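You operate a simulated robot arm through the tools that you are given. There is no shell and no other tool. Be economical: measure what you need, move in short steps, check, and stop when the job is done.

You are at the controls of a simulated robot arm. One attempt, no reset.

Task
Flex the bundle from HOLD to 6 mm and rack it READY.
Fine: turn the flexing knob back to 0 before it leaves the frame; no crease.

It is judged by the outcome, as a careful person would: the job done as asked, and still so three seconds after it is handed in. It fails if anything else is knocked over, pushed out of place, dropped, spilled or broken.

Robot
A 7-joint arm with a two-finger parallel gripper, fixed in place. Base frame: the origin is at the foot of the arm, x ahead of it, y to its left, z up; the work surface is at about z = 0.8. Units: m, rad, N and s.
With the tool pointing down near the work surface it reaches from about 0.3 to 0.7 m from the base axis. Its first joint turns from -1.152 to 1.152 rad. Payload 1.57 kg.
Tool frame: the origin (TCP) lies between the finger pads and is the grasp point; the fingertips stand 0.03 m ahead of it; z points along the fingers, y is the line along which they close. Largest opening 0.11 m; finger width 0.024, thickness 0.012; the body of the gripper, 0.048 by 0.112 m, starts 0.078 m behind the TCP.
Orientation is told as [roll, pitch, yaw] about the base's x, y, z axes, in that order, counted from this pose: with the fingers straight down and closing along the base's y, the tool's x points along the base's -x, its y along +y and its z along -z.

Tools
- The arm moves only by the tool drive_tool. Its argument "rows" is a list of rows, each a list of 3 entries, a list of its own where there are three numbers: the gripper command, from -1 (shut) to 1 (fully open), values between in proportion, then the shift along the tool's x, y, z in m, then the turn, a rotation vector about the tool's x, y, z in rad. In form: [[hand, [dx, dy, dz], [rx, ry, rz]], ...]. A call has 1 to 12 rows; each row shifts and turns the commanded pose from where the row before left it, along the tool's axes as they then stand. Rows are played at 5 a second. More than 0.05 m and 0.15 rad between two rows, or a gripper value outside its range, and nothing of the call is played. Where a pose cannot be reached the arm comes as near as it can. A force on the tool above 40 N (or 10 N above the force at the start of the call, whichever is more), or a blocked arm, ends the call early, and 0.2 s more pass. The fingers move at their own pace (about 0.108 m/s each) and stop on an object; they squeeze with about 26 N. The grip force told is the motor's: it shows also when the fingers shut on nothing. Time passes only in rows, and 0.2 s behind the last, so rows that do not move let the fingers close. It gives the time, the measured TCP pose, the force on the tool (base axes), the opening and the grip force at its end, in the units of the frame above (readings bear some noise), with the torque about the TCP (base axes, N m) and any sound that the robot's microphone picked up.
- Cameras (640 x 400 px; columns grow to the right, rows downward): "scene" is fixed at [0.1572, -0.38, 1.4135]; the picture's right is [0.87, -0.50, 0.00], its down [-0.24, -0.41, -0.88] and it looks along [0.44, 0.76, -0.48] (base axes); focal length 293 px, centre (320, 200). "wrist" rides on the gripper at [0.07, 0.016, -0.141] in the tool frame; the picture's right is [-0.23, 0.97, 0.00], its down [-0.86, -0.20, -0.48] and it looks along [-0.47, -0.11, 0.88] (tool axes); focal length 222 px, centre (320, 200). There is no depth. A picture from a camera that has moved, and an enlarged one, comes with that camera's place and axes in the base frame and with its lens.
- capture(camera): a new picture of that camera. No time passes.
- inspect(camera, box): a new picture of the part [left, top, right, bottom] of that camera's present view, enlarged. No time passes.
- sign_off(): hands the job in; it is judged then, once.

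Go step by step. Nothing tells you positions but the pictures and the camera data: compare them with the known pose of the tool, close in by small moves and look again before you grip or let go. The budget is 120 turns and 84 pictures, counting those below and the enlarged ones. Unless the task says otherwise, let go and move clear before handing in, and close with one line.

The tools are called after "Emit:" as a command line: name --argument value ..., lists and objects as JSON in quotes. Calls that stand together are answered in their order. drive_tool: Moves the arm, as the interface text tells. Its arguments: {"type":"object","properties":{"rows":{"type":"array","items":{"type":"array"}}},"required":["rows"]} The other tools are called the same way: capture (camera) takes a picture; inspect (camera, box) takes an enlarged picture of a part of a camera's view; sign_off () hands the job in.

At the start:

```text
time_s: 0.0
tool_pos: [0.2963, 0.1731, 1.2286]
orientation: [-0.001, 0.001, -0.001]
wrist_force: [-0.2, 1.1, 0.6]
moment: [0.03, 0.01, 0.0]
width: 0.1103
grasp_force: 0.2
```

scene: 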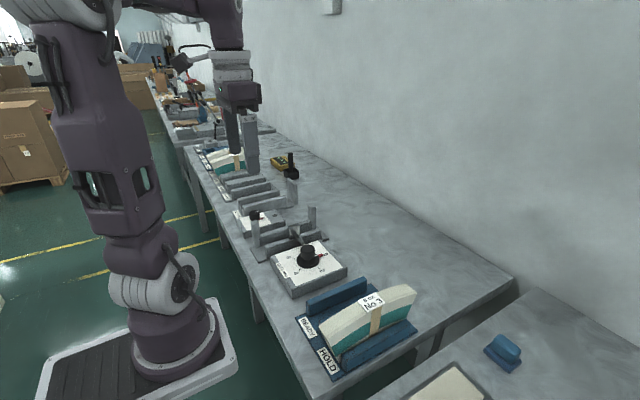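
wrist: 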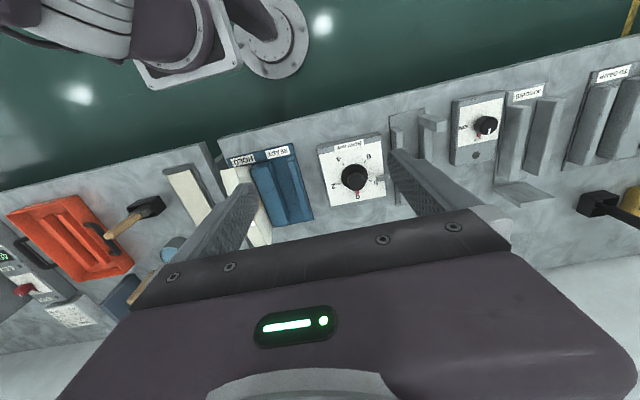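

I see a HOLD cradle with a bundle in front, a knob box next to it with a frame (posts), and further slots along the bench. I'll look closer at the labels first.

Emit:
inspect --camera "scene" --box '[240, 200, 440, 390]'

Emit:
inspect --camera "scene" --box '[180, 110, 340, 260]'

Emit:
inspect --camera "wrist" --box '[200, 100, 460, 250]'

Emit:
inspect --camera "wrist" --box '[420, 50, 640, 230]'

```text
2.11 times, centred on (340, 295) of scene
camera zoom: at [0.1572, -0.38, 1.4135], right [0.87, -0.5, 0.0], down [-0.24, -0.41, -0.88], along [0.44, 0.76, -0.48], focal length 617 px, centre (278, 0)
```

zoom: 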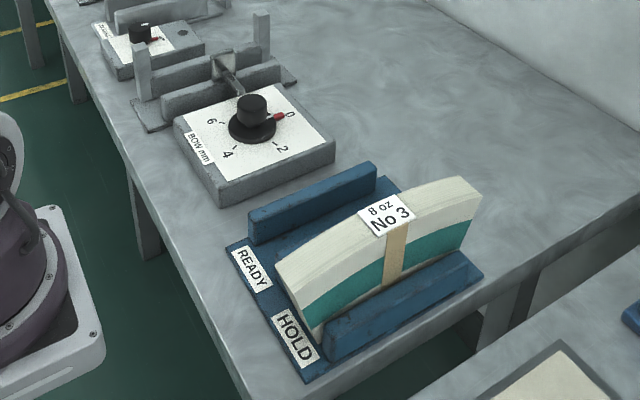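

```text
2.67 times, centred on (260, 185) of scene
camera zoom: at [0.1572, -0.38, 1.4135], right [0.87, -0.5, 0.0], down [-0.24, -0.41, -0.88], along [0.44, 0.76, -0.48], focal length 782 px, centre (480, 240)
```

zoom: 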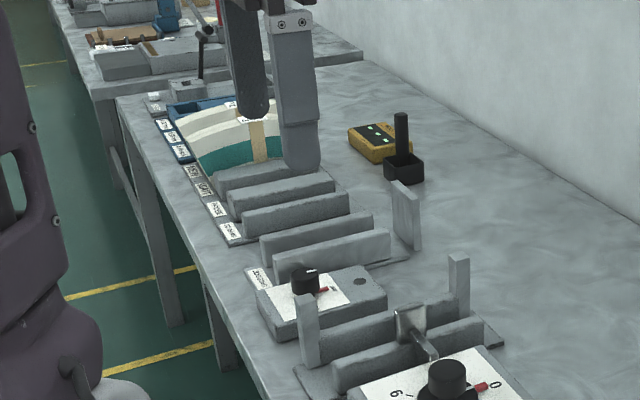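

```text
2.46 times, centred on (330, 175) of wrist
camera zoom: at [0.2271, 0.1891, 1.3708], right [0.23, 0.97, 0.0], down [0.86, -0.2, 0.48], along [0.47, -0.11, -0.88], focal length 547 px, centre (295, 262)
```

zoom: 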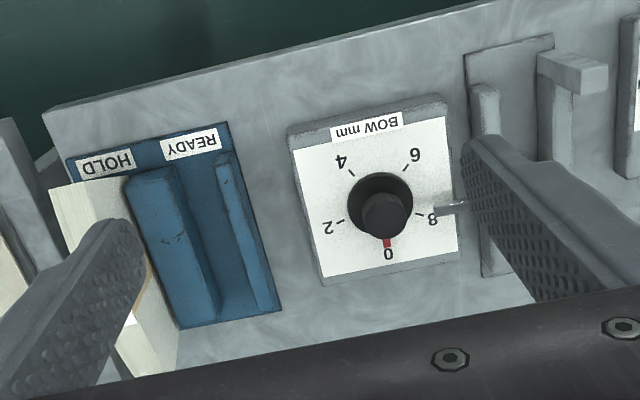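

```text
2.22 times, centred on (530, 140) of wrist
camera zoom: at [0.2271, 0.1891, 1.3708], right [0.23, 0.97, 0.0], down [0.86, -0.2, 0.48], along [0.47, -0.11, -0.88], focal length 494 px, centre (-147, 333)
```

zoom: 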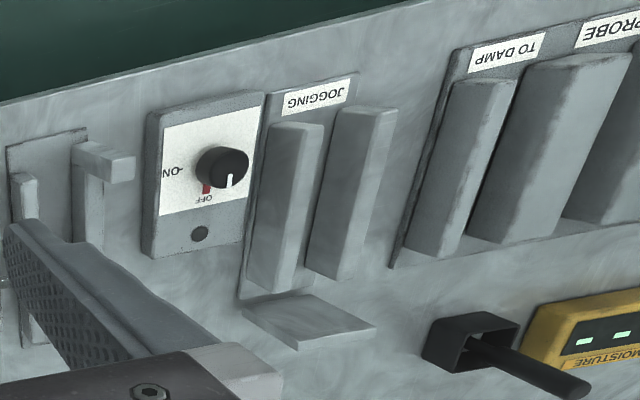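

The HOLD slot is near y≈-0.05, READY near y≈0.045, the knob near (0.464, 0.226, 0.87), and the frame lies beyond it. I'll move over the rack for a better look.

Emit:
drive_tool --rows '[[1, [0, -0.05, 0], [0, 0, 0]], [1, [0, -0.05, 0], [0, 0, 0]], [1, [0, -0.05, 0], [0, 0, 0]], [1, [0, -0.05, 0], [0, 0, 0]], [1, [0, 0, 0], [0, 0, 0]]]'

Emit:
capture --camera "wrist"

Emit:
capture --camera "scene"

```text
time_s: 1.2
tool_pos: [0.2945, -0.0282, 1.2284]
orientation: [0.0, 0.002, 0.001]
wrist_force: [-0.1, 0.7, 0.4]
moment: [-0.01, -0.02, 0.01]
width: 0.1099
grasp_force: 0.1
```

```text
77 pictures are left
camera wrist: at [0.2252, -0.0122, 1.3695], right [0.23, 0.97, 0.0], down [0.86, -0.2, 0.48], along [0.47, -0.11, -0.88], focal length 222 px, centre (320, 200)
```

wrist: 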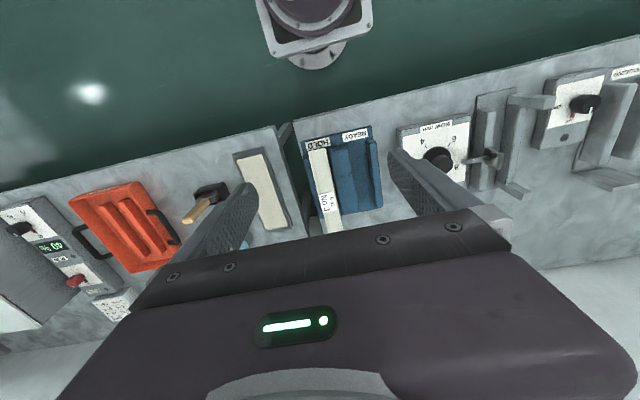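

```text
76 pictures are left
```

scene: 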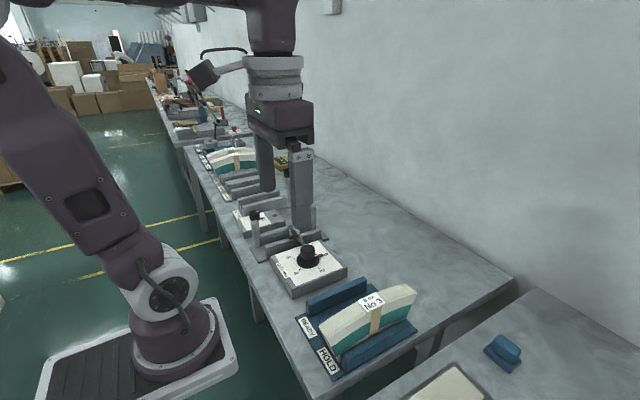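

Emit:
inspect --camera "wrist" --box '[280, 120, 400, 240]'

Emit:
inspect --camera "wrist" --box '[380, 70, 560, 220]'

Emit:
inspect --camera "scene" --box '[290, 270, 430, 390]'

Emit:
inspect --camera "scene" --box '[230, 190, 350, 300]'

```text
3.33 times, centred on (340, 180) of wrist
camera zoom: at [0.2252, -0.0122, 1.3695], right [0.23, 0.97, 0.0], down [0.86, -0.2, 0.48], along [0.47, -0.11, -0.88], focal length 740 px, centre (253, 267)
```

zoom: 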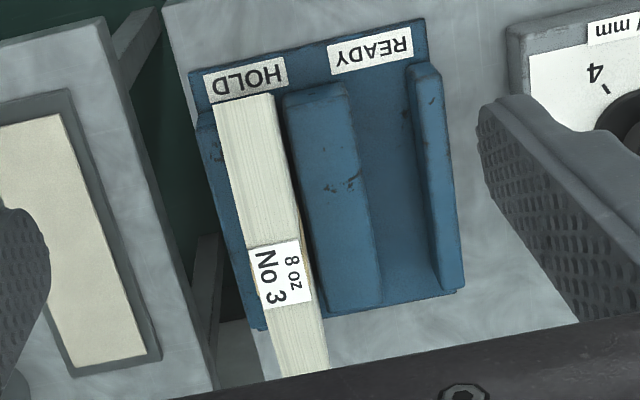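

```text
2.67 times, centred on (470, 145) of wrist
camera zoom: at [0.2252, -0.0122, 1.3695], right [0.23, 0.97, 0.0], down [0.86, -0.2, 0.48], along [0.47, -0.11, -0.88], focal length 592 px, centre (-80, 347)
```

zoom: 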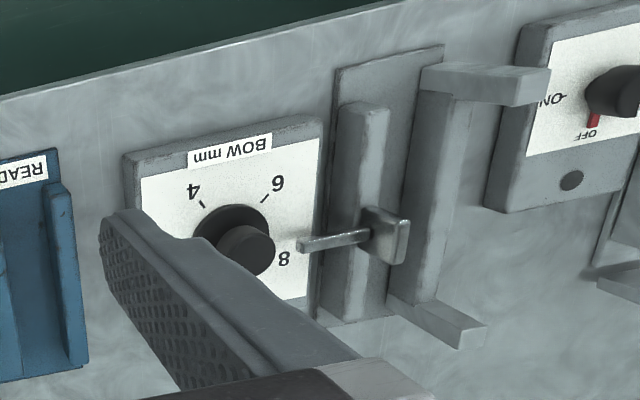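

```text
3.33 times, centred on (360, 330) of scene
camera zoom: at [0.1572, -0.3801, 1.4135], right [0.87, -0.5, 0.0], down [-0.24, -0.41, -0.88], along [0.44, 0.76, -0.48], focal length 978 px, centre (187, -233)
```

zoom: 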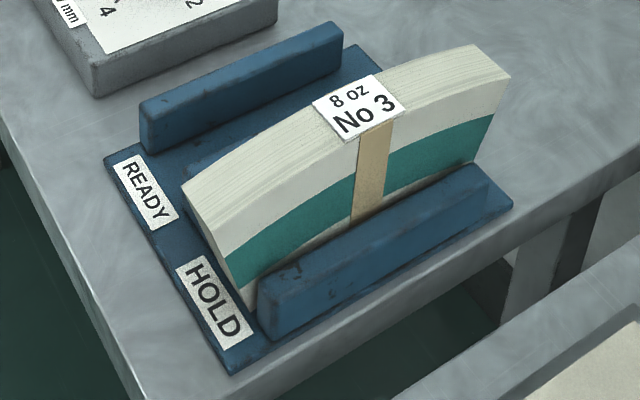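

```text
3.64 times, centred on (290, 245) of scene
camera zoom: at [0.1572, -0.3801, 1.4135], right [0.87, -0.5, 0.0], down [-0.24, -0.41, -0.88], along [0.44, 0.76, -0.48], focal length 1066 px, centre (429, 36)
```

zoom: 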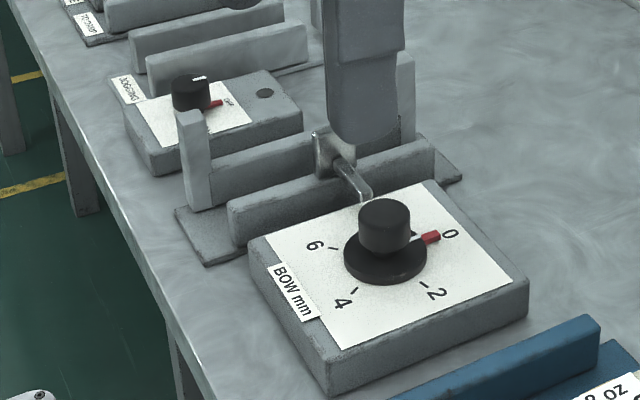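

Bundle top centre is about (0.469, -0.053, 0.93), roughly 0.23 long in x and about 0.04 thick, arched; the READY slot centre is about y=0.042. Next I look at the frame from directly above.

Emit:
drive_tool --rows '[[1, [0, 0.05, 0], [0, 0, 0]], [1, [0, 0.05, 0], [0, 0, 0]], [1, [0, 0.05, 0], [0, 0, 0]], [1, [0, 0.05, 0], [0, 0, 0]], [1, [0, 0.05, 0], [0, 0, 0]], [1, [0, 0.05, 0], [0, 0, 0]], [1, [0, 0.03, 0], [0, 0, 0]], [1, [0, 0, 0], [0, 0, 0]]]'

Emit:
inspect --camera "wrist" --box '[230, 80, 410, 230]'

Emit:
inspect --camera "scene" --box '[230, 190, 350, 300]'

```text
time_s: 3.0
tool_pos: [0.2967, 0.3031, 1.2309]
orientation: [-0.001, 0.0, 0.0]
wrist_force: [-0.4, 0.5, -0.7]
moment: [0.01, 0.02, -0.05]
width: 0.11
grasp_force: 0.1
```

```text
2.67 times, centred on (320, 155) of wrist
camera zoom: at [0.2273, 0.3188, 1.3714], right [0.23, 0.97, 0.0], down [0.85, -0.2, 0.48], along [0.47, -0.11, -0.88], focal length 592 px, centre (320, 320)
```

zoom: 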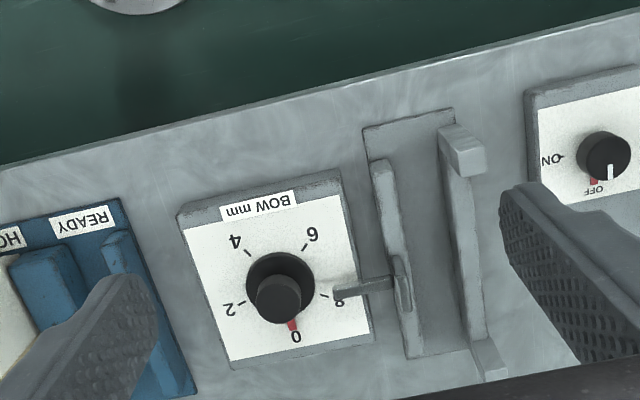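

```text
3.64 times, centred on (290, 245) of scene
camera zoom: at [0.1572, -0.38, 1.4135], right [0.87, -0.5, 0.0], down [-0.24, -0.41, -0.88], along [0.44, 0.76, -0.48], focal length 1066 px, centre (429, 36)
```

zoom: 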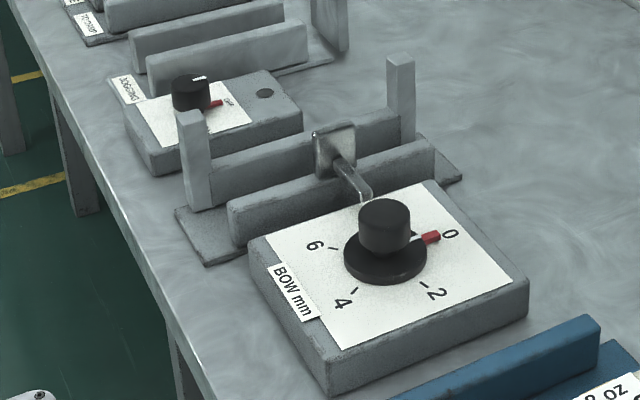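

The frame slot is y≈0.349–0.394 (centre ≈0.372), rail tops at z≈0.855, and the push plate is retracted at y≈0.345 with its top near z≈0.893. I'll grip the bundle high (tips ≥0.90) so that the fingers clear the plate. Moving above it now.

Emit:
drive_tool --rows '[[0.5, [-0.0215, -0.0445, 0], [0, 0, 0]], [0.5, [-0.0215, -0.0445, 0], [0, 0, 0]], [0.5, [-0.0215, -0.0445, 0], [0, 0, 0]], [0.5, [-0.0215, -0.0445, 0], [0, 0, 0]], [0.5, [-0.0215, -0.0445, 0], [0, 0, 0]], [0.5, [-0.0215, -0.0445, 0], [0, 0, 0]], [0.5, [-0.0215, -0.0445, 0], [0, 0, 0]], [0.5, [-0.0215, -0.0445, 0], [0, 0, 0]], [0.5, [0, 0, 0.045], [0, 0, 0]], [0.5, [0, 0, 0.045], [0, 0, 0]], [0.5, [0, 0, 0.04], [0, 0, 0]], [0.5, [0, 0, 0.03], [0, 0, 0]]]'

Emit:
capture --camera "wrist"

Emit:
capture --camera "scene"

```text
time_s: 5.6
tool_pos: [0.4702, -0.0513, 1.068]
orientation: [-0.002, 0.0, -0.001]
wrist_force: [0.1, 0.4, -0.6]
moment: [-0.01, 0.0, 0.0]
width: 0.0825
grasp_force: 0.0
```

```text
69 pictures are left
camera wrist: at [0.4006, -0.0342, 1.2103], right [0.23, 0.97, 0.0], down [0.86, -0.2, 0.48], along [0.47, -0.11, -0.88], focal length 222 px, centre (320, 200)
```

wrist: 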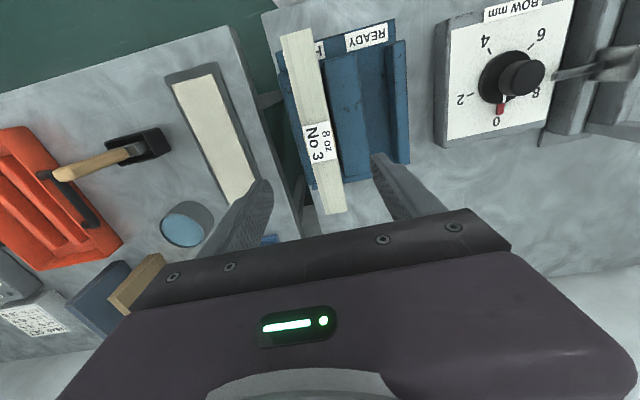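

```text
68 pictures are left
```

scene: 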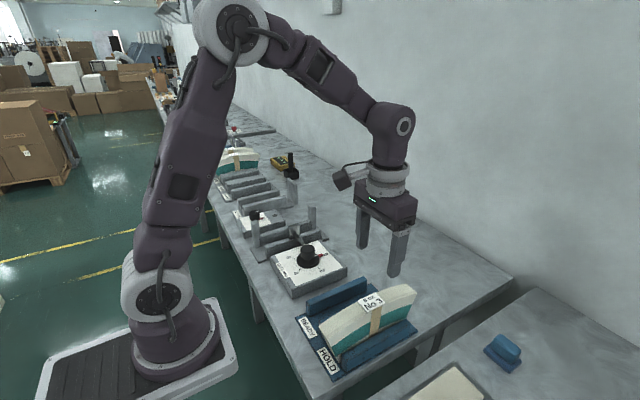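

The gripper is above the bundle. A zoomed view lets me confirm the bundle's y centre, ends and heights.

Emit:
inspect --camera "wrist" --box '[250, 10, 430, 220]'

Emit:
inspect --camera "wrist" --box '[430, 0, 640, 150]'

```text
1.90 times, centred on (340, 115) of wrist
camera zoom: at [0.4006, -0.0342, 1.2103], right [0.23, 0.97, 0.0], down [0.86, -0.2, 0.48], along [0.47, -0.11, -0.88], focal length 423 px, centre (282, 362)
```

zoom: 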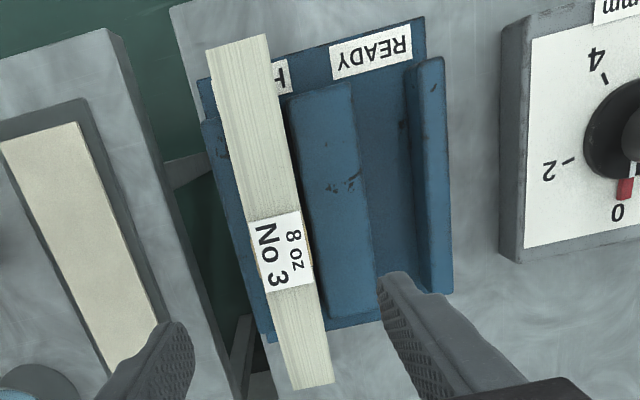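

```text
2.67 times, centred on (535, 75) of wrist
camera zoom: at [0.4006, -0.0342, 1.2103], right [0.23, 0.97, 0.0], down [0.86, -0.2, 0.48], along [0.47, -0.11, -0.88], focal length 592 px, centre (-253, 533)
```

zoom: 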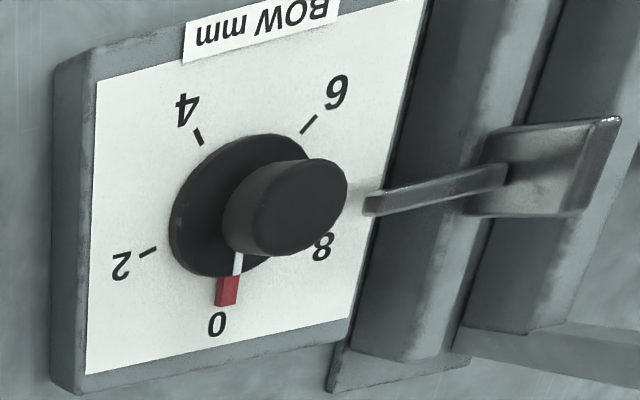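

The bundle is centred at (0.470, -0.051) and the gripper is aligned with it. Descending to TCP z≈0.93 and checking before closing.

Emit:
drive_tool --rows '[[0.5, [0, 0, 0.04], [0, 0, 0]], [0.5, [0, 0, 0.04], [0, 0, 0]], [0.5, [0, 0, 0.03], [0, 0, 0]], [0.5, [0, 0, 0.025], [0, 0, 0]], [0.5, [0, 0, 0], [0, 0, 0]]]'

Emit:
inspect --camera "scene" --box '[290, 240, 450, 390]'

Emit:
capture --camera "wrist"

```text
time_s: 6.8
tool_pos: [0.4673, -0.0533, 0.9341]
orientation: [-0.002, 0.001, 0.0]
wrist_force: [0.4, 0.8, -0.3]
moment: [0.0, 0.01, 0.05]
width: 0.0825
grasp_force: 0.1
```

```text
2.67 times, centred on (370, 315) of scene
camera zoom: at [0.1572, -0.38, 1.4135], right [0.87, -0.5, 0.0], down [-0.24, -0.41, -0.88], along [0.44, 0.76, -0.48], focal length 782 px, centre (187, -107)
```

zoom: 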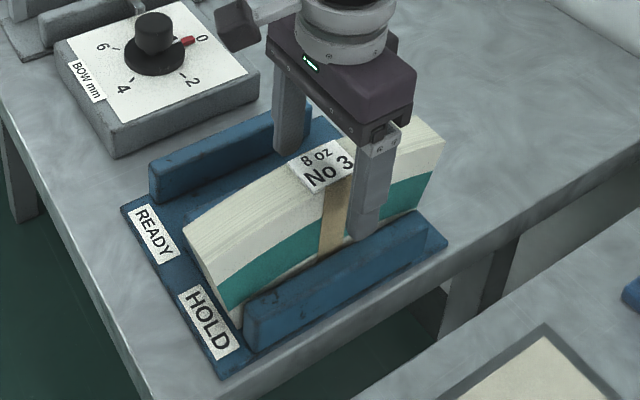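

```text
64 pictures are left
camera wrist: at [0.3979, -0.0373, 1.076], right [0.23, 0.97, 0.0], down [0.86, -0.2, 0.48], along [0.47, -0.11, -0.88], focal length 222 px, centre (320, 200)
```

wrist: 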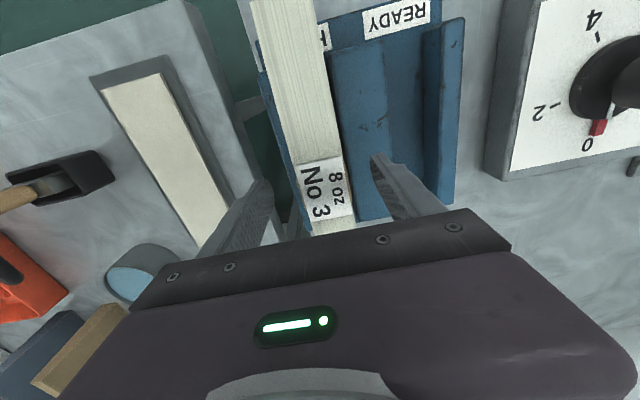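

Fingers straddle the bundle at the label with the tips above the rails. Closing.

Emit:
drive_tool --rows '[[0.2, [0, 0.0018, 0.003], [0, 0, 0]], [0, [0, 0, 0], [0, 0, 0]], [-0.2, [0, 0, 0], [0, 0, 0]], [-0.4, [0, 0, 0], [0, 0, 0]], [-0.6, [0, 0, 0], [0, 0, 0]], [-1, [0, 0, 0], [0, 0, 0]], [-1, [0, 0, 0], [0, 0, 0]]]'

```text
time_s: 8.4
tool_pos: [0.4671, -0.0516, 0.9317]
orientation: [0.0, 0.0, 0.001]
wrist_force: [1.1, 1.4, -0.9]
moment: [0.18, -0.13, 0.03]
width: 0.0356
grasp_force: 26.5
```

Gripped at 35.6 mm thickness. Lifting in small steps.

Emit:
drive_tool --rows '[[-1, [0, 0, -0.01], [0, 0, 0]], [-1, [0, 0, -0.02], [0, 0, 0]], [-1, [0, 0, -0.03], [0, 0, 0]], [-1, [0, 0, -0.03], [0, 0, 0]], [-1, [0, 0, -0.03], [0, 0, 0]], [-1, [0, 0, -0.02], [0, 0, 0]], [-1, [0, 0, 0], [0, 0, 0]]]'

Emit:
inspect --camera "scene" --box '[240, 180, 450, 390]'

```text
time_s: 10.0
tool_pos: [0.4668, -0.0525, 1.0705]
orientation: [0.0, 0.0, 0.001]
wrist_force: [0.5, -1.0, -4.9]
moment: [0.07, 0.02, 0.0]
width: 0.0357
grasp_force: 26.8
```

```text
1.90 times, centred on (345, 285) of scene
camera zoom: at [0.1573, -0.3801, 1.4134], right [0.87, -0.5, 0.0], down [-0.24, -0.41, -0.88], along [0.44, 0.76, -0.48], focal length 559 px, centre (272, 38)
```

zoom: 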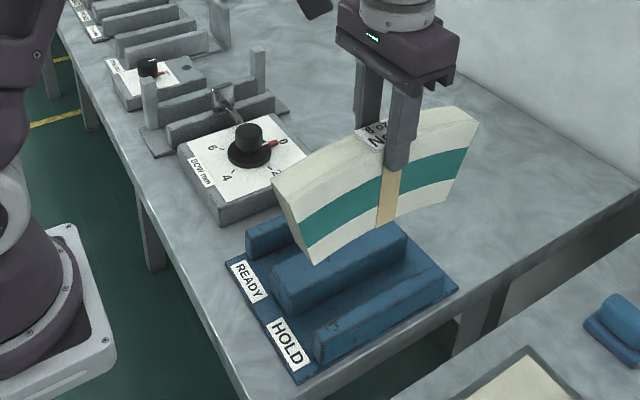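

The bundle hangs level. Carrying it over to the frame, still high.

Emit:
drive_tool --rows '[[-1, [0, 0.03, 0], [0, 0, 0]], [-1, [0, 0.045, 0], [0, 0, 0]], [-1, [0, 0.045, 0], [0, 0, 0]], [-1, [0, 0.045, 0], [0, 0, 0]], [-1, [0, 0.045, 0], [0, 0, 0]], [-1, [0.003, 0.045, 0], [0, 0, 0]], [-1, [0, 0.045, 0], [0, 0, 0]], [-1, [0, 0.045, 0], [0, 0, 0]], [-1, [0, 0.045, 0], [0, 0, 0]], [-1, [0, 0.0335, 0], [0, 0, 0]], [-1, [0, 0, 0], [0, 0, 0]], [-1, [0, 0, 0], [0, 0, 0]]]'

Emit:
capture --camera "wrist"

Emit:
inspect --camera "scene" --box '[220, 120, 380, 280]'

```text
time_s: 12.6
tool_pos: [0.4669, 0.3717, 1.0673]
orientation: [-0.002, -0.001, -0.001]
wrist_force: [-0.1, 0.3, -5.0]
moment: [0.01, 0.0, 0.04]
width: 0.0356
grasp_force: 25.6
```

```text
62 pictures are left
camera wrist: at [0.3973, 0.3878, 1.21], right [0.23, 0.97, 0.0], down [0.86, -0.2, 0.48], along [0.47, -0.11, -0.88], focal length 222 px, centre (320, 200)
```

wrist: 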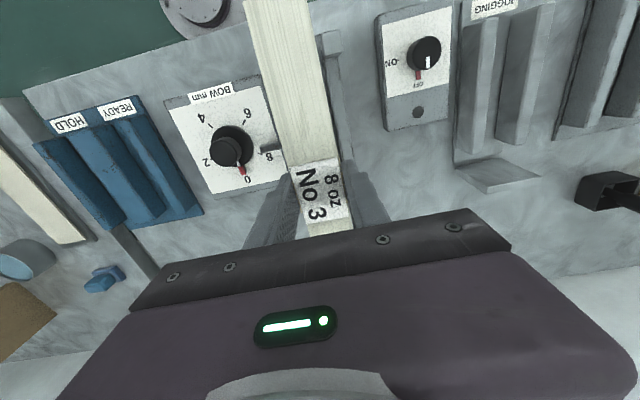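

```text
2.50 times, centred on (300, 200) of scene
camera zoom: at [0.1573, -0.38, 1.4135], right [0.87, -0.5, 0.0], down [-0.24, -0.41, -0.88], along [0.44, 0.76, -0.48], focal length 733 px, centre (370, 200)
```

zoom: 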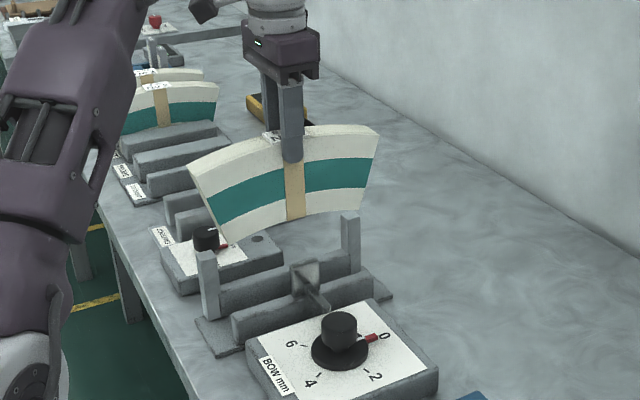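

Bundle is above the slot. Lowering until its bottom is just above the plate, then looking again.

Emit:
drive_tool --rows '[[-1, [0.002, 0, 0.02], [0, 0, 0]], [-1, [0, 0, 0.015], [0, 0, 0]], [-1, [0, 0, 0.01], [0, 0, 0]], [-1, [0, 0, 0], [0, 0, 0]]]'

Emit:
inspect --camera "scene" --box '[240, 150, 350, 260]'

Emit:
inspect --camera "wrist" --box '[160, 0, 440, 240]'

```text
time_s: 13.6
tool_pos: [0.4607, 0.372, 1.0233]
orientation: [0.0, 0.0, 0.001]
wrist_force: [-0.5, -0.2, -5.3]
moment: [-0.03, 0.0, 0.05]
width: 0.0359
grasp_force: 25.9
```

```text
3.64 times, centred on (295, 205) of scene
camera zoom: at [0.1573, -0.38, 1.4135], right [0.87, -0.5, 0.0], down [-0.24, -0.41, -0.88], along [0.44, 0.76, -0.48], focal length 1066 px, centre (411, 182)
```

zoom: 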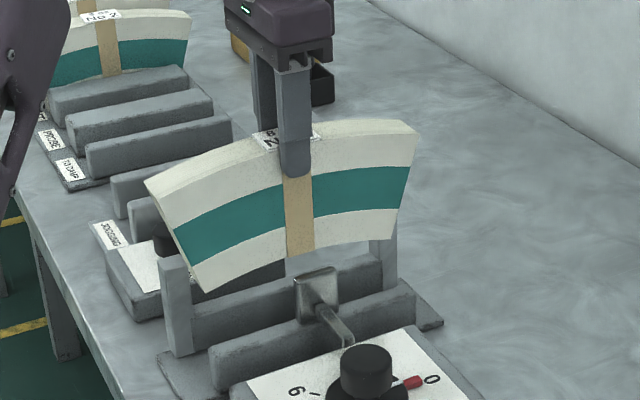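

```text
1.67 times, centred on (300, 120) of wrist
camera zoom: at [0.3926, 0.3885, 1.1656], right [0.23, 0.97, 0.0], down [0.86, -0.2, 0.48], along [0.47, -0.11, -0.88], focal length 370 px, centre (353, 333)
```

zoom: 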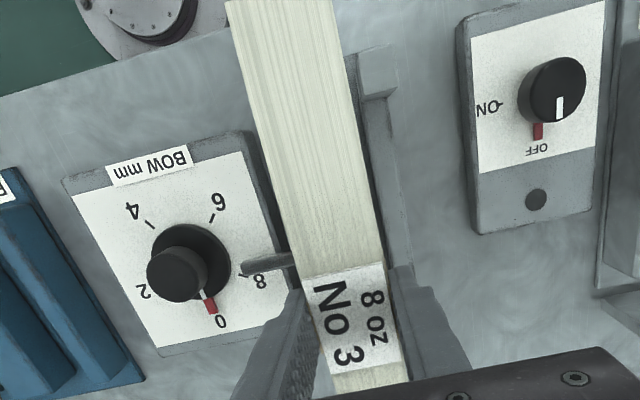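

Clearances look fine: bundle faces ≈0.354–0.390, post faces ≈0.397, plate ≈0.345. Lowering into the slot, watching the force.

Emit:
drive_tool --rows '[[-1, [-0.003, 0, 0.015], [0, 0, 0]], [-1, [0, 0, 0.015], [0, 0, 0]], [-1, [0, 0, 0.015], [0, 0, 0]], [-1, [0, 0, 0.015], [0, 0, 0]], [-1, [0, 0, 0], [0, 0, 0]]]'

Emit:
inspect --camera "scene" --box '[240, 150, 350, 260]'

Emit:
inspect --camera "wrist" --box '[160, 0, 440, 240]'

```text
time_s: 14.8
tool_pos: [0.4657, 0.3724, 0.965]
orientation: [0.0, 0.001, 0.0]
wrist_force: [0.5, 0.2, -6.0]
moment: [-0.02, 0.04, 0.01]
width: 0.0357
grasp_force: 26.0
```

```text
3.64 times, centred on (295, 205) of scene
camera zoom: at [0.1573, -0.38, 1.4135], right [0.87, -0.5, 0.0], down [-0.24, -0.41, -0.88], along [0.44, 0.76, -0.48], focal length 1066 px, centre (411, 182)
```

zoom: 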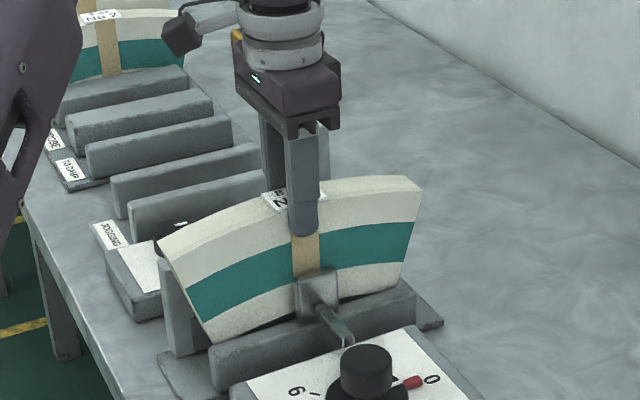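

```text
1.67 times, centred on (300, 120) of wrist
camera zoom: at [0.3965, 0.388, 1.1071], right [0.23, 0.97, 0.0], down [0.86, -0.2, 0.48], along [0.47, -0.11, -0.88], focal length 370 px, centre (353, 333)
```

zoom: 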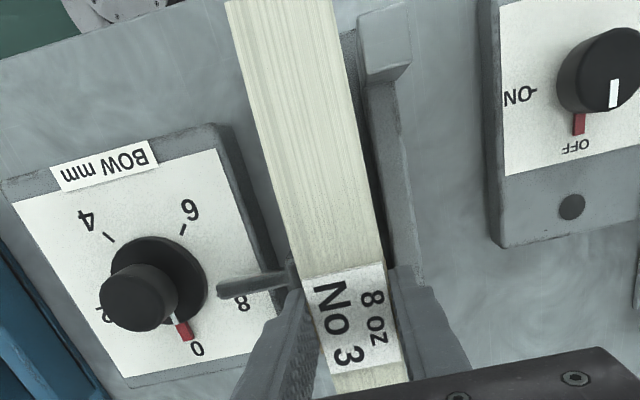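

It's going in cleanly. Continuing down with small steps to contact.

Emit:
drive_tool --rows '[[-1, [0, 0, 0.01], [0, 0, 0]], [-1, [0, 0, 0.008], [0, 0, 0]], [-1, [0, 0, 0.006], [0, 0, 0]], [-1, [0, 0, 0.004], [0, 0, 0]], [-1, [0, 0, 0], [0, 0, 0]]]'

Emit:
inspect --camera "scene" --box '[240, 150, 350, 260]'

```text
time_s: 16.0
tool_pos: [0.4658, 0.3719, 0.9377]
orientation: [-0.001, 0.001, 0.0]
wrist_force: [0.6, -0.1, -4.7]
moment: [0.0, -0.01, -0.02]
width: 0.0357
grasp_force: 26.0
```

```text
3.64 times, centred on (295, 205) of scene
camera zoom: at [0.1573, -0.38, 1.4135], right [0.87, -0.5, 0.0], down [-0.24, -0.41, -0.88], along [0.44, 0.76, -0.48], focal length 1066 px, centre (411, 182)
```

zoom: 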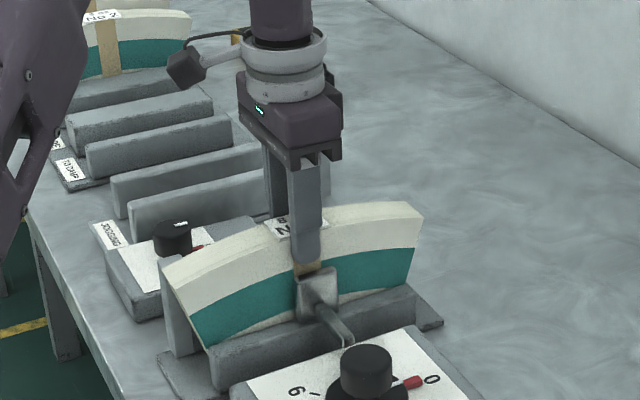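

Emit:
drive_tool --rows '[[-1, [0, 0, 0.003], [0, 0, 0]], [-1, [0, 0, 0.002], [0, 0, 0]], [-1, [0, 0, 0], [0, 0, 0]]]'

```text
time_s: 16.8
tool_pos: [0.4678, 0.3731, 0.933]
orientation: [-0.001, 0.0, 0.001]
wrist_force: [-0.3, 0.0, -5.7]
moment: [-0.01, 0.0, 0.01]
width: 0.036
grasp_force: 26.3
```

Still carrying the weight (about 5 N), so it isn't seated yet; inching down further.

Emit:
drive_tool --rows '[[-1, [0, 0, 0.0015], [0, 0, 0]], [-1, [0, 0, 0.0015], [0, 0, 0]], [-1, [0, 0, 0], [0, 0, 0]]]'

Emit:
inspect --camera "scene" --box '[250, 190, 330, 260]'

```text
time_s: 17.6
tool_pos: [0.4666, 0.3723, 0.9318]
orientation: [0.002, -0.003, 0.0]
wrist_force: [-2.4, -3.0, 19.5]
moment: [-0.38, 0.02, -0.04]
width: 0.0361
grasp_force: 26.1
```

```text
5.71 times, centred on (290, 225) of scene
camera zoom: at [0.1569, -0.3804, 1.4134], right [0.87, -0.5, 0.0], down [-0.24, -0.41, -0.88], along [0.44, 0.76, -0.48], focal length 1676 px, centre (491, 57)
```

zoom: 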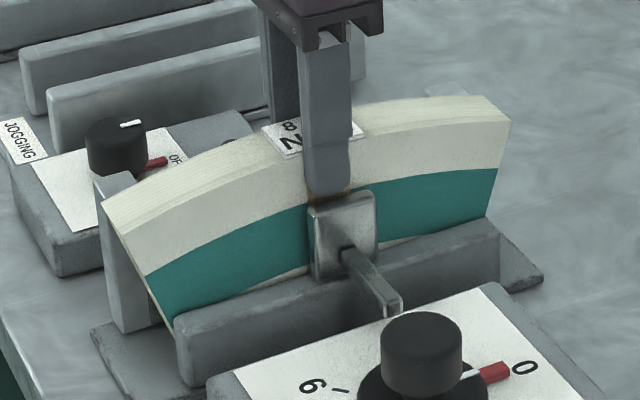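

Contact at the same height as in HOLD (0.932), so the bundle is seated. I'll ease up 1 mm to unload, then release gently.

Emit:
drive_tool --rows '[[-1, [0, 0, -0.001], [0, 0, 0]], [-0.3, [0, 0, 0], [0, 0, 0]], [-0.2, [0, 0, 0], [0, 0, 0]], [0.0, [0, 0, 0], [0, 0, 0]], [0.1, [0, 0, 0], [0, 0, 0]], [0.1, [0, 0, 0], [0, 0, 0]]]'

Emit:
inspect --camera "scene" --box '[250, 190, 330, 260]'

Emit:
capture --camera "wrist"

```text
time_s: 19.0
tool_pos: [0.4658, 0.3728, 0.9322]
orientation: [0.002, 0.0, -0.001]
wrist_force: [0.6, 0.4, -0.1]
moment: [0.01, -0.01, -0.01]
width: 0.0607
grasp_force: 0.1
```

```text
5.71 times, centred on (290, 225) of scene
camera zoom: at [0.1572, -0.38, 1.4135], right [0.87, -0.5, 0.0], down [-0.24, -0.41, -0.88], along [0.44, 0.76, -0.48], focal length 1676 px, centre (491, 57)
```

zoom: 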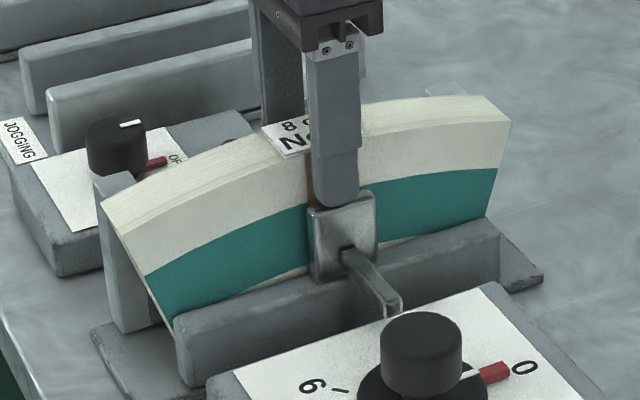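

```text
53 pictures are left
camera wrist: at [0.3972, 0.3885, 1.0727], right [0.23, 0.97, 0.0], down [0.86, -0.2, 0.48], along [0.47, -0.11, -0.88], focal length 222 px, centre (320, 200)
```

wrist: 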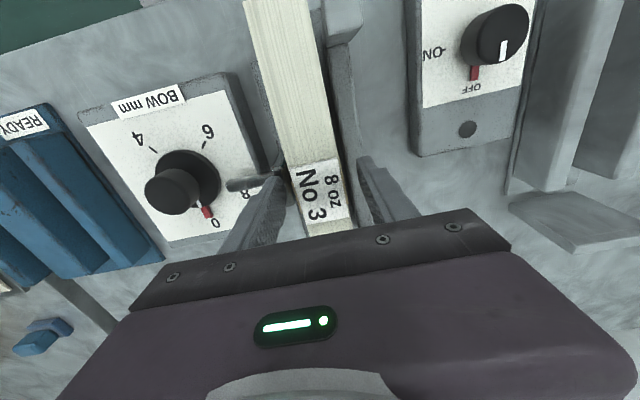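

Released and standing upright. Raising straight up and moving above the knob.

Emit:
drive_tool --rows '[[0.1, [0, 0, -0.02], [0, 0, 0]], [0.1, [0, 0, -0.04], [0, 0, 0]], [0.1, [0, 0, -0.045], [0, 0, 0]], [0.1, [0, -0.048, 0], [0, 0, 0]], [0.1, [0, -0.048, 0], [0, 0, 0]], [0.1, [0.002, -0.05, 0], [0, 0, 0]], [0.1, [0, 0, 0], [0, 0, 0]]]'

Emit:
capture --camera "wrist"

Emit:
inspect --camera "scene" --box '[230, 150, 360, 300]'

```text
time_s: 20.6
tool_pos: [0.4663, 0.2231, 1.0351]
orientation: [0.0, 0.0, 0.002]
wrist_force: [-0.3, -0.2, 0.4]
moment: [0.04, 0.06, 0.03]
width: 0.0606
grasp_force: 0.0
```

```text
52 pictures are left
camera wrist: at [0.397, 0.2395, 1.1775], right [0.23, 0.97, 0.0], down [0.86, -0.2, 0.48], along [0.47, -0.11, -0.88], focal length 222 px, centre (320, 200)
```

wrist: 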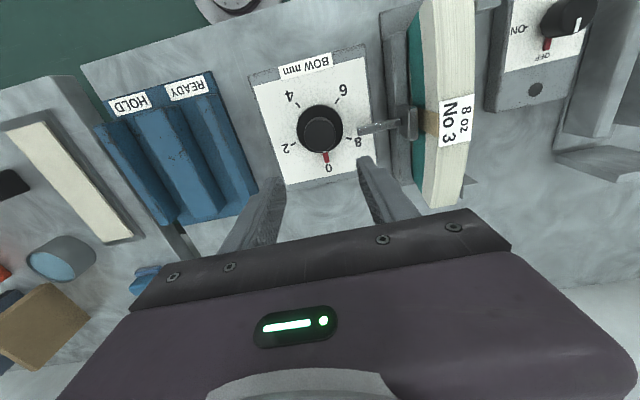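

```text
2.67 times, centred on (295, 225) of scene
camera zoom: at [0.1572, -0.3801, 1.4135], right [0.87, -0.5, 0.0], down [-0.24, -0.41, -0.88], along [0.44, 0.76, -0.48], focal length 782 px, centre (387, 133)
```

zoom: 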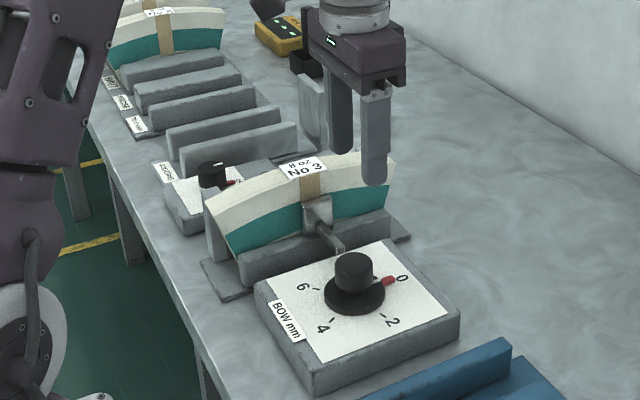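

Emit:
inspect --camera "wrist" --box '[240, 40, 440, 210]'

Emit:
inspect --camera "scene" --box '[270, 220, 350, 300]'

```text
2.35 times, centred on (340, 125) of wrist
camera zoom: at [0.397, 0.2395, 1.1775], right [0.23, 0.97, 0.0], down [0.86, -0.2, 0.48], along [0.47, -0.11, -0.88], focal length 523 px, centre (273, 376)
```

zoom: 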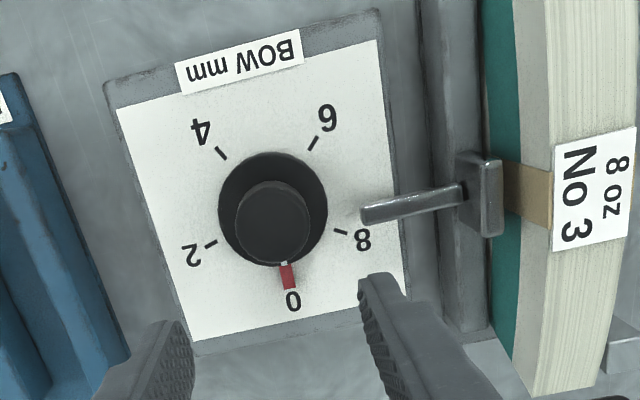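

```text
5.00 times, centred on (310, 260) of scene
camera zoom: at [0.1572, -0.3801, 1.4135], right [0.87, -0.5, 0.0], down [-0.24, -0.41, -0.88], along [0.44, 0.76, -0.48], focal length 1466 px, centre (370, -100)
```

zoom: 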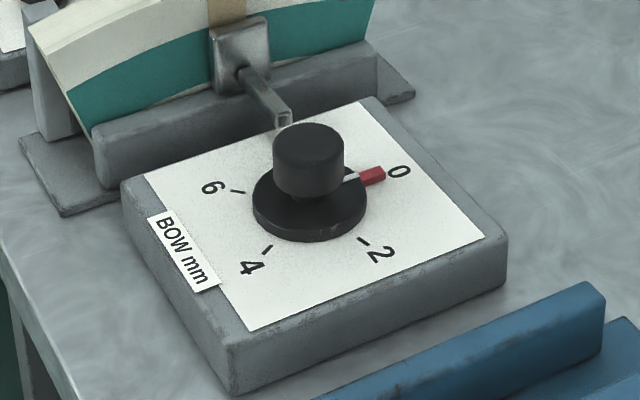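

Knob centre is about (0.461, 0.2245), cap top ≈0.875, ≈42 mm diameter. The scale runs clockwise at 75° per 2 mm, so 6 is 225° (3.93 rad). I'll pre-rotate the wrist in the air to test the range, towards negative first.

Emit:
drive_tool --rows '[[0.1, [0.005, 0.0014, 0], [0, 0, 0]], [0.1, [0, 0, 0], [0, 0, 0.15]], [0.1, [0, 0, 0], [0, 0, 0.15]], [0.1, [0, 0, 0], [0, 0, 0.15]], [0.1, [0, 0, 0], [0, 0, 0.15]], [0.1, [0, 0, 0], [0, 0, 0.15]], [0.1, [0, 0, 0], [0, 0, 0.15]], [0.1, [0, 0, 0], [0, 0, 0.15]], [0.1, [0, 0, 0], [0, 0, 0.15]], [0.1, [0, 0, 0], [0, 0, 0.15]], [0.1, [0, 0, 0], [0, 0, 0.15]], [0.1, [0, 0, 0], [0, 0, 0.15]]]'

Emit:
drive_tool --rows '[[0.1, [0, 0, 0], [0, 0, 0.15]], [0.1, [0, 0, 0], [0, 0, 0.15]], [0.1, [0, 0, 0], [0, 0, 0.03]], [0.1, [0, 0, 0], [0, 0, 0]]]'

```text
time_s: 23.2
tool_pos: [0.4595, 0.2271, 1.0364]
orientation: [0.001, 0.001, -1.651]
wrist_force: [-0.2, 0.0, 0.6]
moment: [0.01, 0.01, 0.01]
width: 0.0604
grasp_force: 0.1
```

```text
time_s: 24.2
tool_pos: [0.4598, 0.2285, 1.0358]
orientation: [0.0, -0.001, -1.981]
wrist_force: [1.0, 0.6, 1.1]
moment: [0.04, 0.01, 0.01]
width: 0.0606
grasp_force: 0.0
```

Range is fine at that end. Now to the other end (base yaw +1.96), the starting grip angle.

Emit:
drive_tool --rows '[[0.1, [0, 0, 0], [0, 0, -0.15]], [0.1, [0, 0, 0], [0, 0, -0.15]], [0.1, [0, 0, 0], [0, 0, -0.15]], [0.1, [0, 0, 0], [0, 0, -0.15]], [0.1, [0, 0, 0], [0, 0, -0.15]], [0.1, [0, 0, 0], [0, 0, -0.15]], [0.1, [0, 0, 0], [0, 0, -0.15]], [0.1, [0, 0, 0], [0, 0, -0.15]], [0.1, [0, 0, 0], [0, 0, -0.15]], [0.1, [0, 0, 0], [0, 0, -0.15]], [0.1, [0, 0, 0], [0, 0, -0.15]], [0.1, [0, 0, 0], [0, 0, -0.15]]]'

Emit:
drive_tool --rows '[[0.1, [0, 0, 0], [0, 0, -0.15]], [0.1, [0, 0, 0], [0, 0, -0.15]], [0.1, [0, 0, 0], [0, 0, -0.15]], [0.1, [0, 0, 0], [0, 0, -0.15]], [0.1, [0, 0, 0], [0, 0, -0.15]], [0.1, [0, 0, 0], [0, 0, -0.15]], [0.1, [0, 0, 0], [0, 0, -0.15]], [0.1, [0, 0, 0], [0, 0, -0.15]], [0.1, [0, 0, 0], [0, 0, -0.15]], [0.1, [0, 0, 0], [0, 0, -0.15]], [0.1, [0, 0, 0], [0, 0, -0.15]], [0.1, [0, 0, 0], [0, 0, -0.15]]]'

Emit:
drive_tool --rows '[[0.1, [0, 0, 0], [0, 0, -0.15]], [0.1, [0, 0, 0], [0, 0, -0.15]], [0.1, [0, 0, 0], [0, 0, -0.03]], [0.1, [0, 0, 0], [0, 0, 0]]]'

Emit:
capture --camera "wrist"

Emit:
inspect --camera "scene" --box '[230, 150, 360, 300]'

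```text
time_s: 26.8
tool_pos: [0.4584, 0.2291, 1.0367]
orientation: [0.0, -0.001, -0.178]
wrist_force: [-0.5, -0.2, -0.2]
moment: [0.02, 0.0, 0.02]
width: 0.0607
grasp_force: 0.1
```

```text
time_s: 29.4
tool_pos: [0.4593, 0.2272, 1.0367]
orientation: [0.0, 0.001, 1.62]
wrist_force: [-0.1, -0.3, -0.1]
moment: [0.0, -0.01, 0.0]
width: 0.0604
grasp_force: 0.0
```

```text
time_s: 30.4
tool_pos: [0.4585, 0.2274, 1.0368]
orientation: [0.001, 0.0, 1.949]
wrist_force: [0.0, 0.1, 0.4]
moment: [0.01, 0.0, 0.0]
width: 0.0606
grasp_force: 0.1
```

```text
48 pictures are left
camera wrist: at [0.4701, 0.1569, 1.1774], right [-0.99, -0.15, 0.0], down [-0.13, 0.87, 0.48], along [-0.07, 0.47, -0.88], focal length 222 px, centre (320, 200)
```

wrist: 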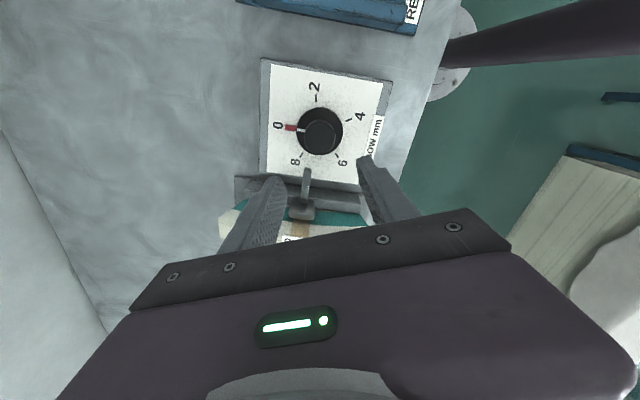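

```text
2.67 times, centred on (295, 225) of scene
camera zoom: at [0.1572, -0.38, 1.4135], right [0.87, -0.5, 0.0], down [-0.24, -0.41, -0.88], along [0.44, 0.76, -0.48], focal length 782 px, centre (387, 133)
```

zoom: 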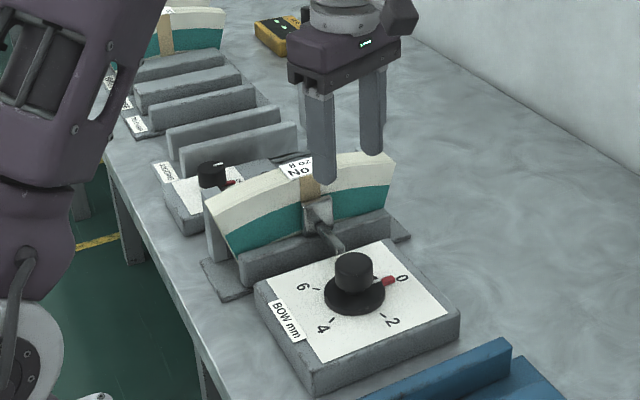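

Zooming for a third estimate of the knob centre from this angle.

Emit:
inspect --camera "wrist" --box '[250, 60, 400, 200]'

```text
2.86 times, centred on (325, 130) of wrist
camera zoom: at [0.4701, 0.1569, 1.1774], right [-0.99, -0.15, 0.0], down [-0.13, 0.87, 0.48], along [-0.07, 0.47, -0.88], focal length 635 px, centre (306, 400)
```

zoom: 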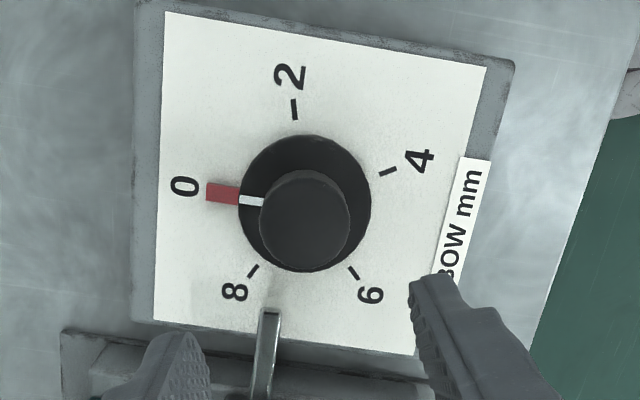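

All estimates agree: knob centre (0.4607, 0.2242). Correcting by ≈4 mm and descending around the cap.

Emit:
drive_tool --rows '[[0.1, [0.0039, -0.0003, 0], [0, 0, 0]], [0.1, [0, 0, 0.04], [0, 0, 0]], [0.1, [0, 0, 0.04], [0, 0, 0]], [0.1, [0, 0, 0.03], [0, 0, 0]], [0.1, [0, 0, 0.02], [0, 0, 0]], [0.1, [0, 0, 0], [0, 0, 0]]]'

Emit:
inspect --camera "scene" --box '[270, 200, 350, 300]'

Emit:
capture --camera "wrist"

```text
time_s: 31.8
tool_pos: [0.4612, 0.2235, 0.9044]
orientation: [0.002, 0.001, 1.95]
wrist_force: [-0.5, -0.2, -0.3]
moment: [0.03, -0.01, -0.02]
width: 0.0608
grasp_force: 0.0
```

```text
4.00 times, centred on (310, 250) of scene
camera zoom: at [0.1572, -0.38, 1.4135], right [0.87, -0.5, 0.0], down [-0.24, -0.41, -0.88], along [0.44, 0.76, -0.48], focal length 1173 px, centre (360, 0)
```

zoom: 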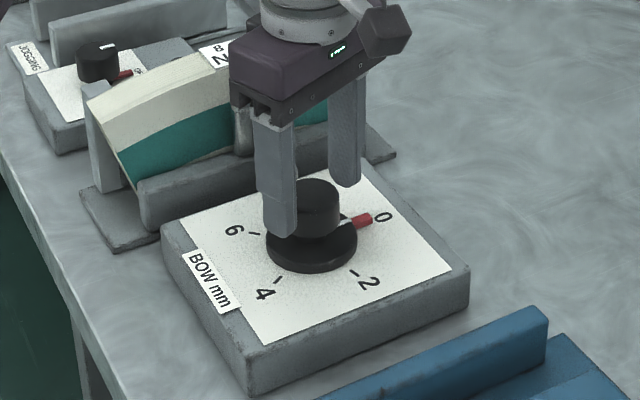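

```text
44 pictures are left
camera wrist: at [0.473, 0.1531, 1.0469], right [-0.99, -0.15, 0.0], down [-0.13, 0.87, 0.48], along [-0.07, 0.47, -0.88], focal length 222 px, centre (320, 200)
```

wrist: 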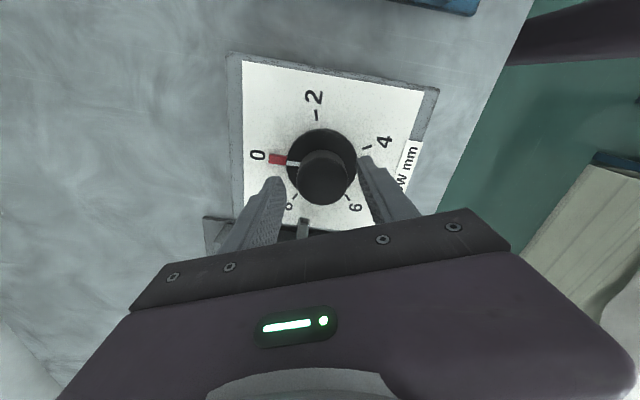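

Fingers straddle the cap well. Lowering ~16 mm more, then closing.

Emit:
drive_tool --rows '[[0.1, [0, 0, 0.01], [0, 0, 0]], [0.1, [0, 0, 0.007], [0, 0, 0]], [0.1, [0, 0, 0], [0, 0, 0]]]'

Emit:
inspect --camera "scene" --box '[270, 200, 350, 300]'

```text
time_s: 32.6
tool_pos: [0.4607, 0.2232, 0.8885]
orientation: [-0.001, -0.001, 1.949]
wrist_force: [0.8, -0.7, 0.2]
moment: [0.01, 0.02, 0.01]
width: 0.0604
grasp_force: 0.1
```

```text
4.00 times, centred on (310, 250) of scene
camera zoom: at [0.1572, -0.38, 1.4135], right [0.87, -0.5, 0.0], down [-0.24, -0.41, -0.88], along [0.44, 0.76, -0.48], focal length 1173 px, centre (360, 0)
```

zoom: 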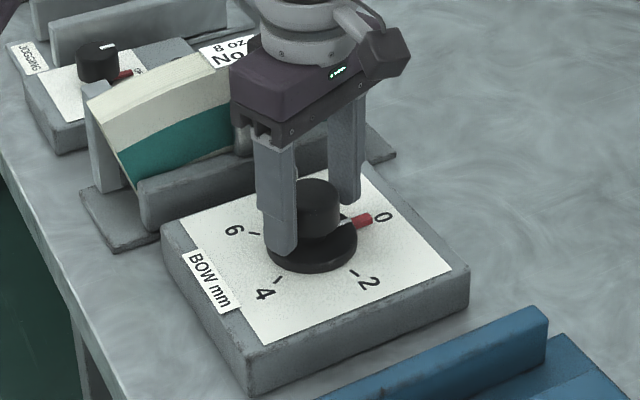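

Emit:
drive_tool --rows '[[-0.1, [0, 0, 0], [0, 0, 0]], [-0.3, [0, 0, 0], [0, 0, 0]], [-1, [0, 0, 0], [0, 0, 0]], [-1, [0, 0, 0], [0, 0, 0]], [-1, [0, 0, 0], [0, 0, 0]]]'

Emit:
inspect --camera "wrist" --box '[220, 50, 440, 240]'

```text
time_s: 33.8
tool_pos: [0.4614, 0.2233, 0.8886]
orientation: [0.002, -0.001, 1.948]
wrist_force: [-15.5, -5.2, 0.6]
moment: [-0.22, 0.44, 0.03]
width: 0.0412
grasp_force: 45.0
```

```text
2.11 times, centred on (330, 145) of wrist
camera zoom: at [0.4719, 0.1528, 1.0308], right [-0.99, -0.15, 0.0], down [-0.13, 0.87, 0.48], along [-0.07, 0.47, -0.88], focal length 468 px, centre (299, 316)
```

zoom: 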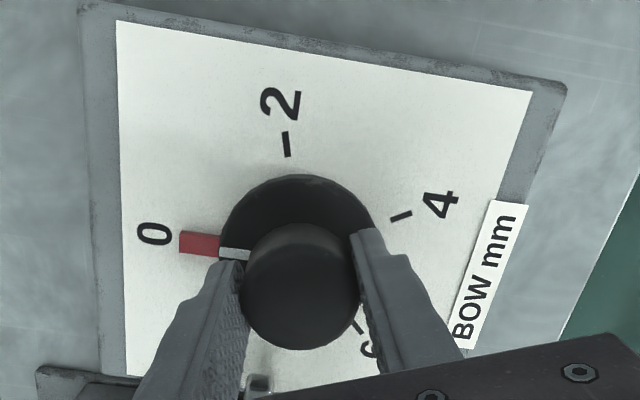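

Gripped at 41 mm; there's a 16 N sideways force along the closing line. I'll shift 1 mm to relieve it.

Emit:
drive_tool --rows '[[-1, [0, 0.001, 0], [0, 0, 0]], [-1, [0, 0, 0], [0, 0, 0]]]'

```text
time_s: 34.4
tool_pos: [0.4605, 0.2241, 0.8898]
orientation: [0.0, 0.0, 1.95]
wrist_force: [-9.8, -3.1, -9.6]
moment: [-0.48, 0.01, 0.03]
width: 0.0413
grasp_force: 45.5
```

Emit:
drive_tool --rows '[[-1, [0, 0.0015, 0], [0, 0, 0]], [-1, [0, 0, 0], [0, 0, 0]]]'

```text
time_s: 35.0
tool_pos: [0.4598, 0.223, 0.8891]
orientation: [-0.001, 0.0, 1.947]
wrist_force: [5.4, 0.1, -27.2]
moment: [-0.25, -0.29, -0.02]
width: 0.0413
grasp_force: 45.3
```

There is now a 27 N downward pull on the tool; lowering the command slightly to relieve it.

Emit:
drive_tool --rows '[[-1, [0, -0.0004, 0.001], [0, 0, 0]], [-1, [0, 0, 0], [0, 0, 0]]]'

```text
time_s: 35.6
tool_pos: [0.4605, 0.2238, 0.8891]
orientation: [0.0, 0.0, 1.949]
wrist_force: [3.2, -4.4, 0.5]
moment: [0.67, 0.26, -0.02]
width: 0.0414
grasp_force: 45.2
```

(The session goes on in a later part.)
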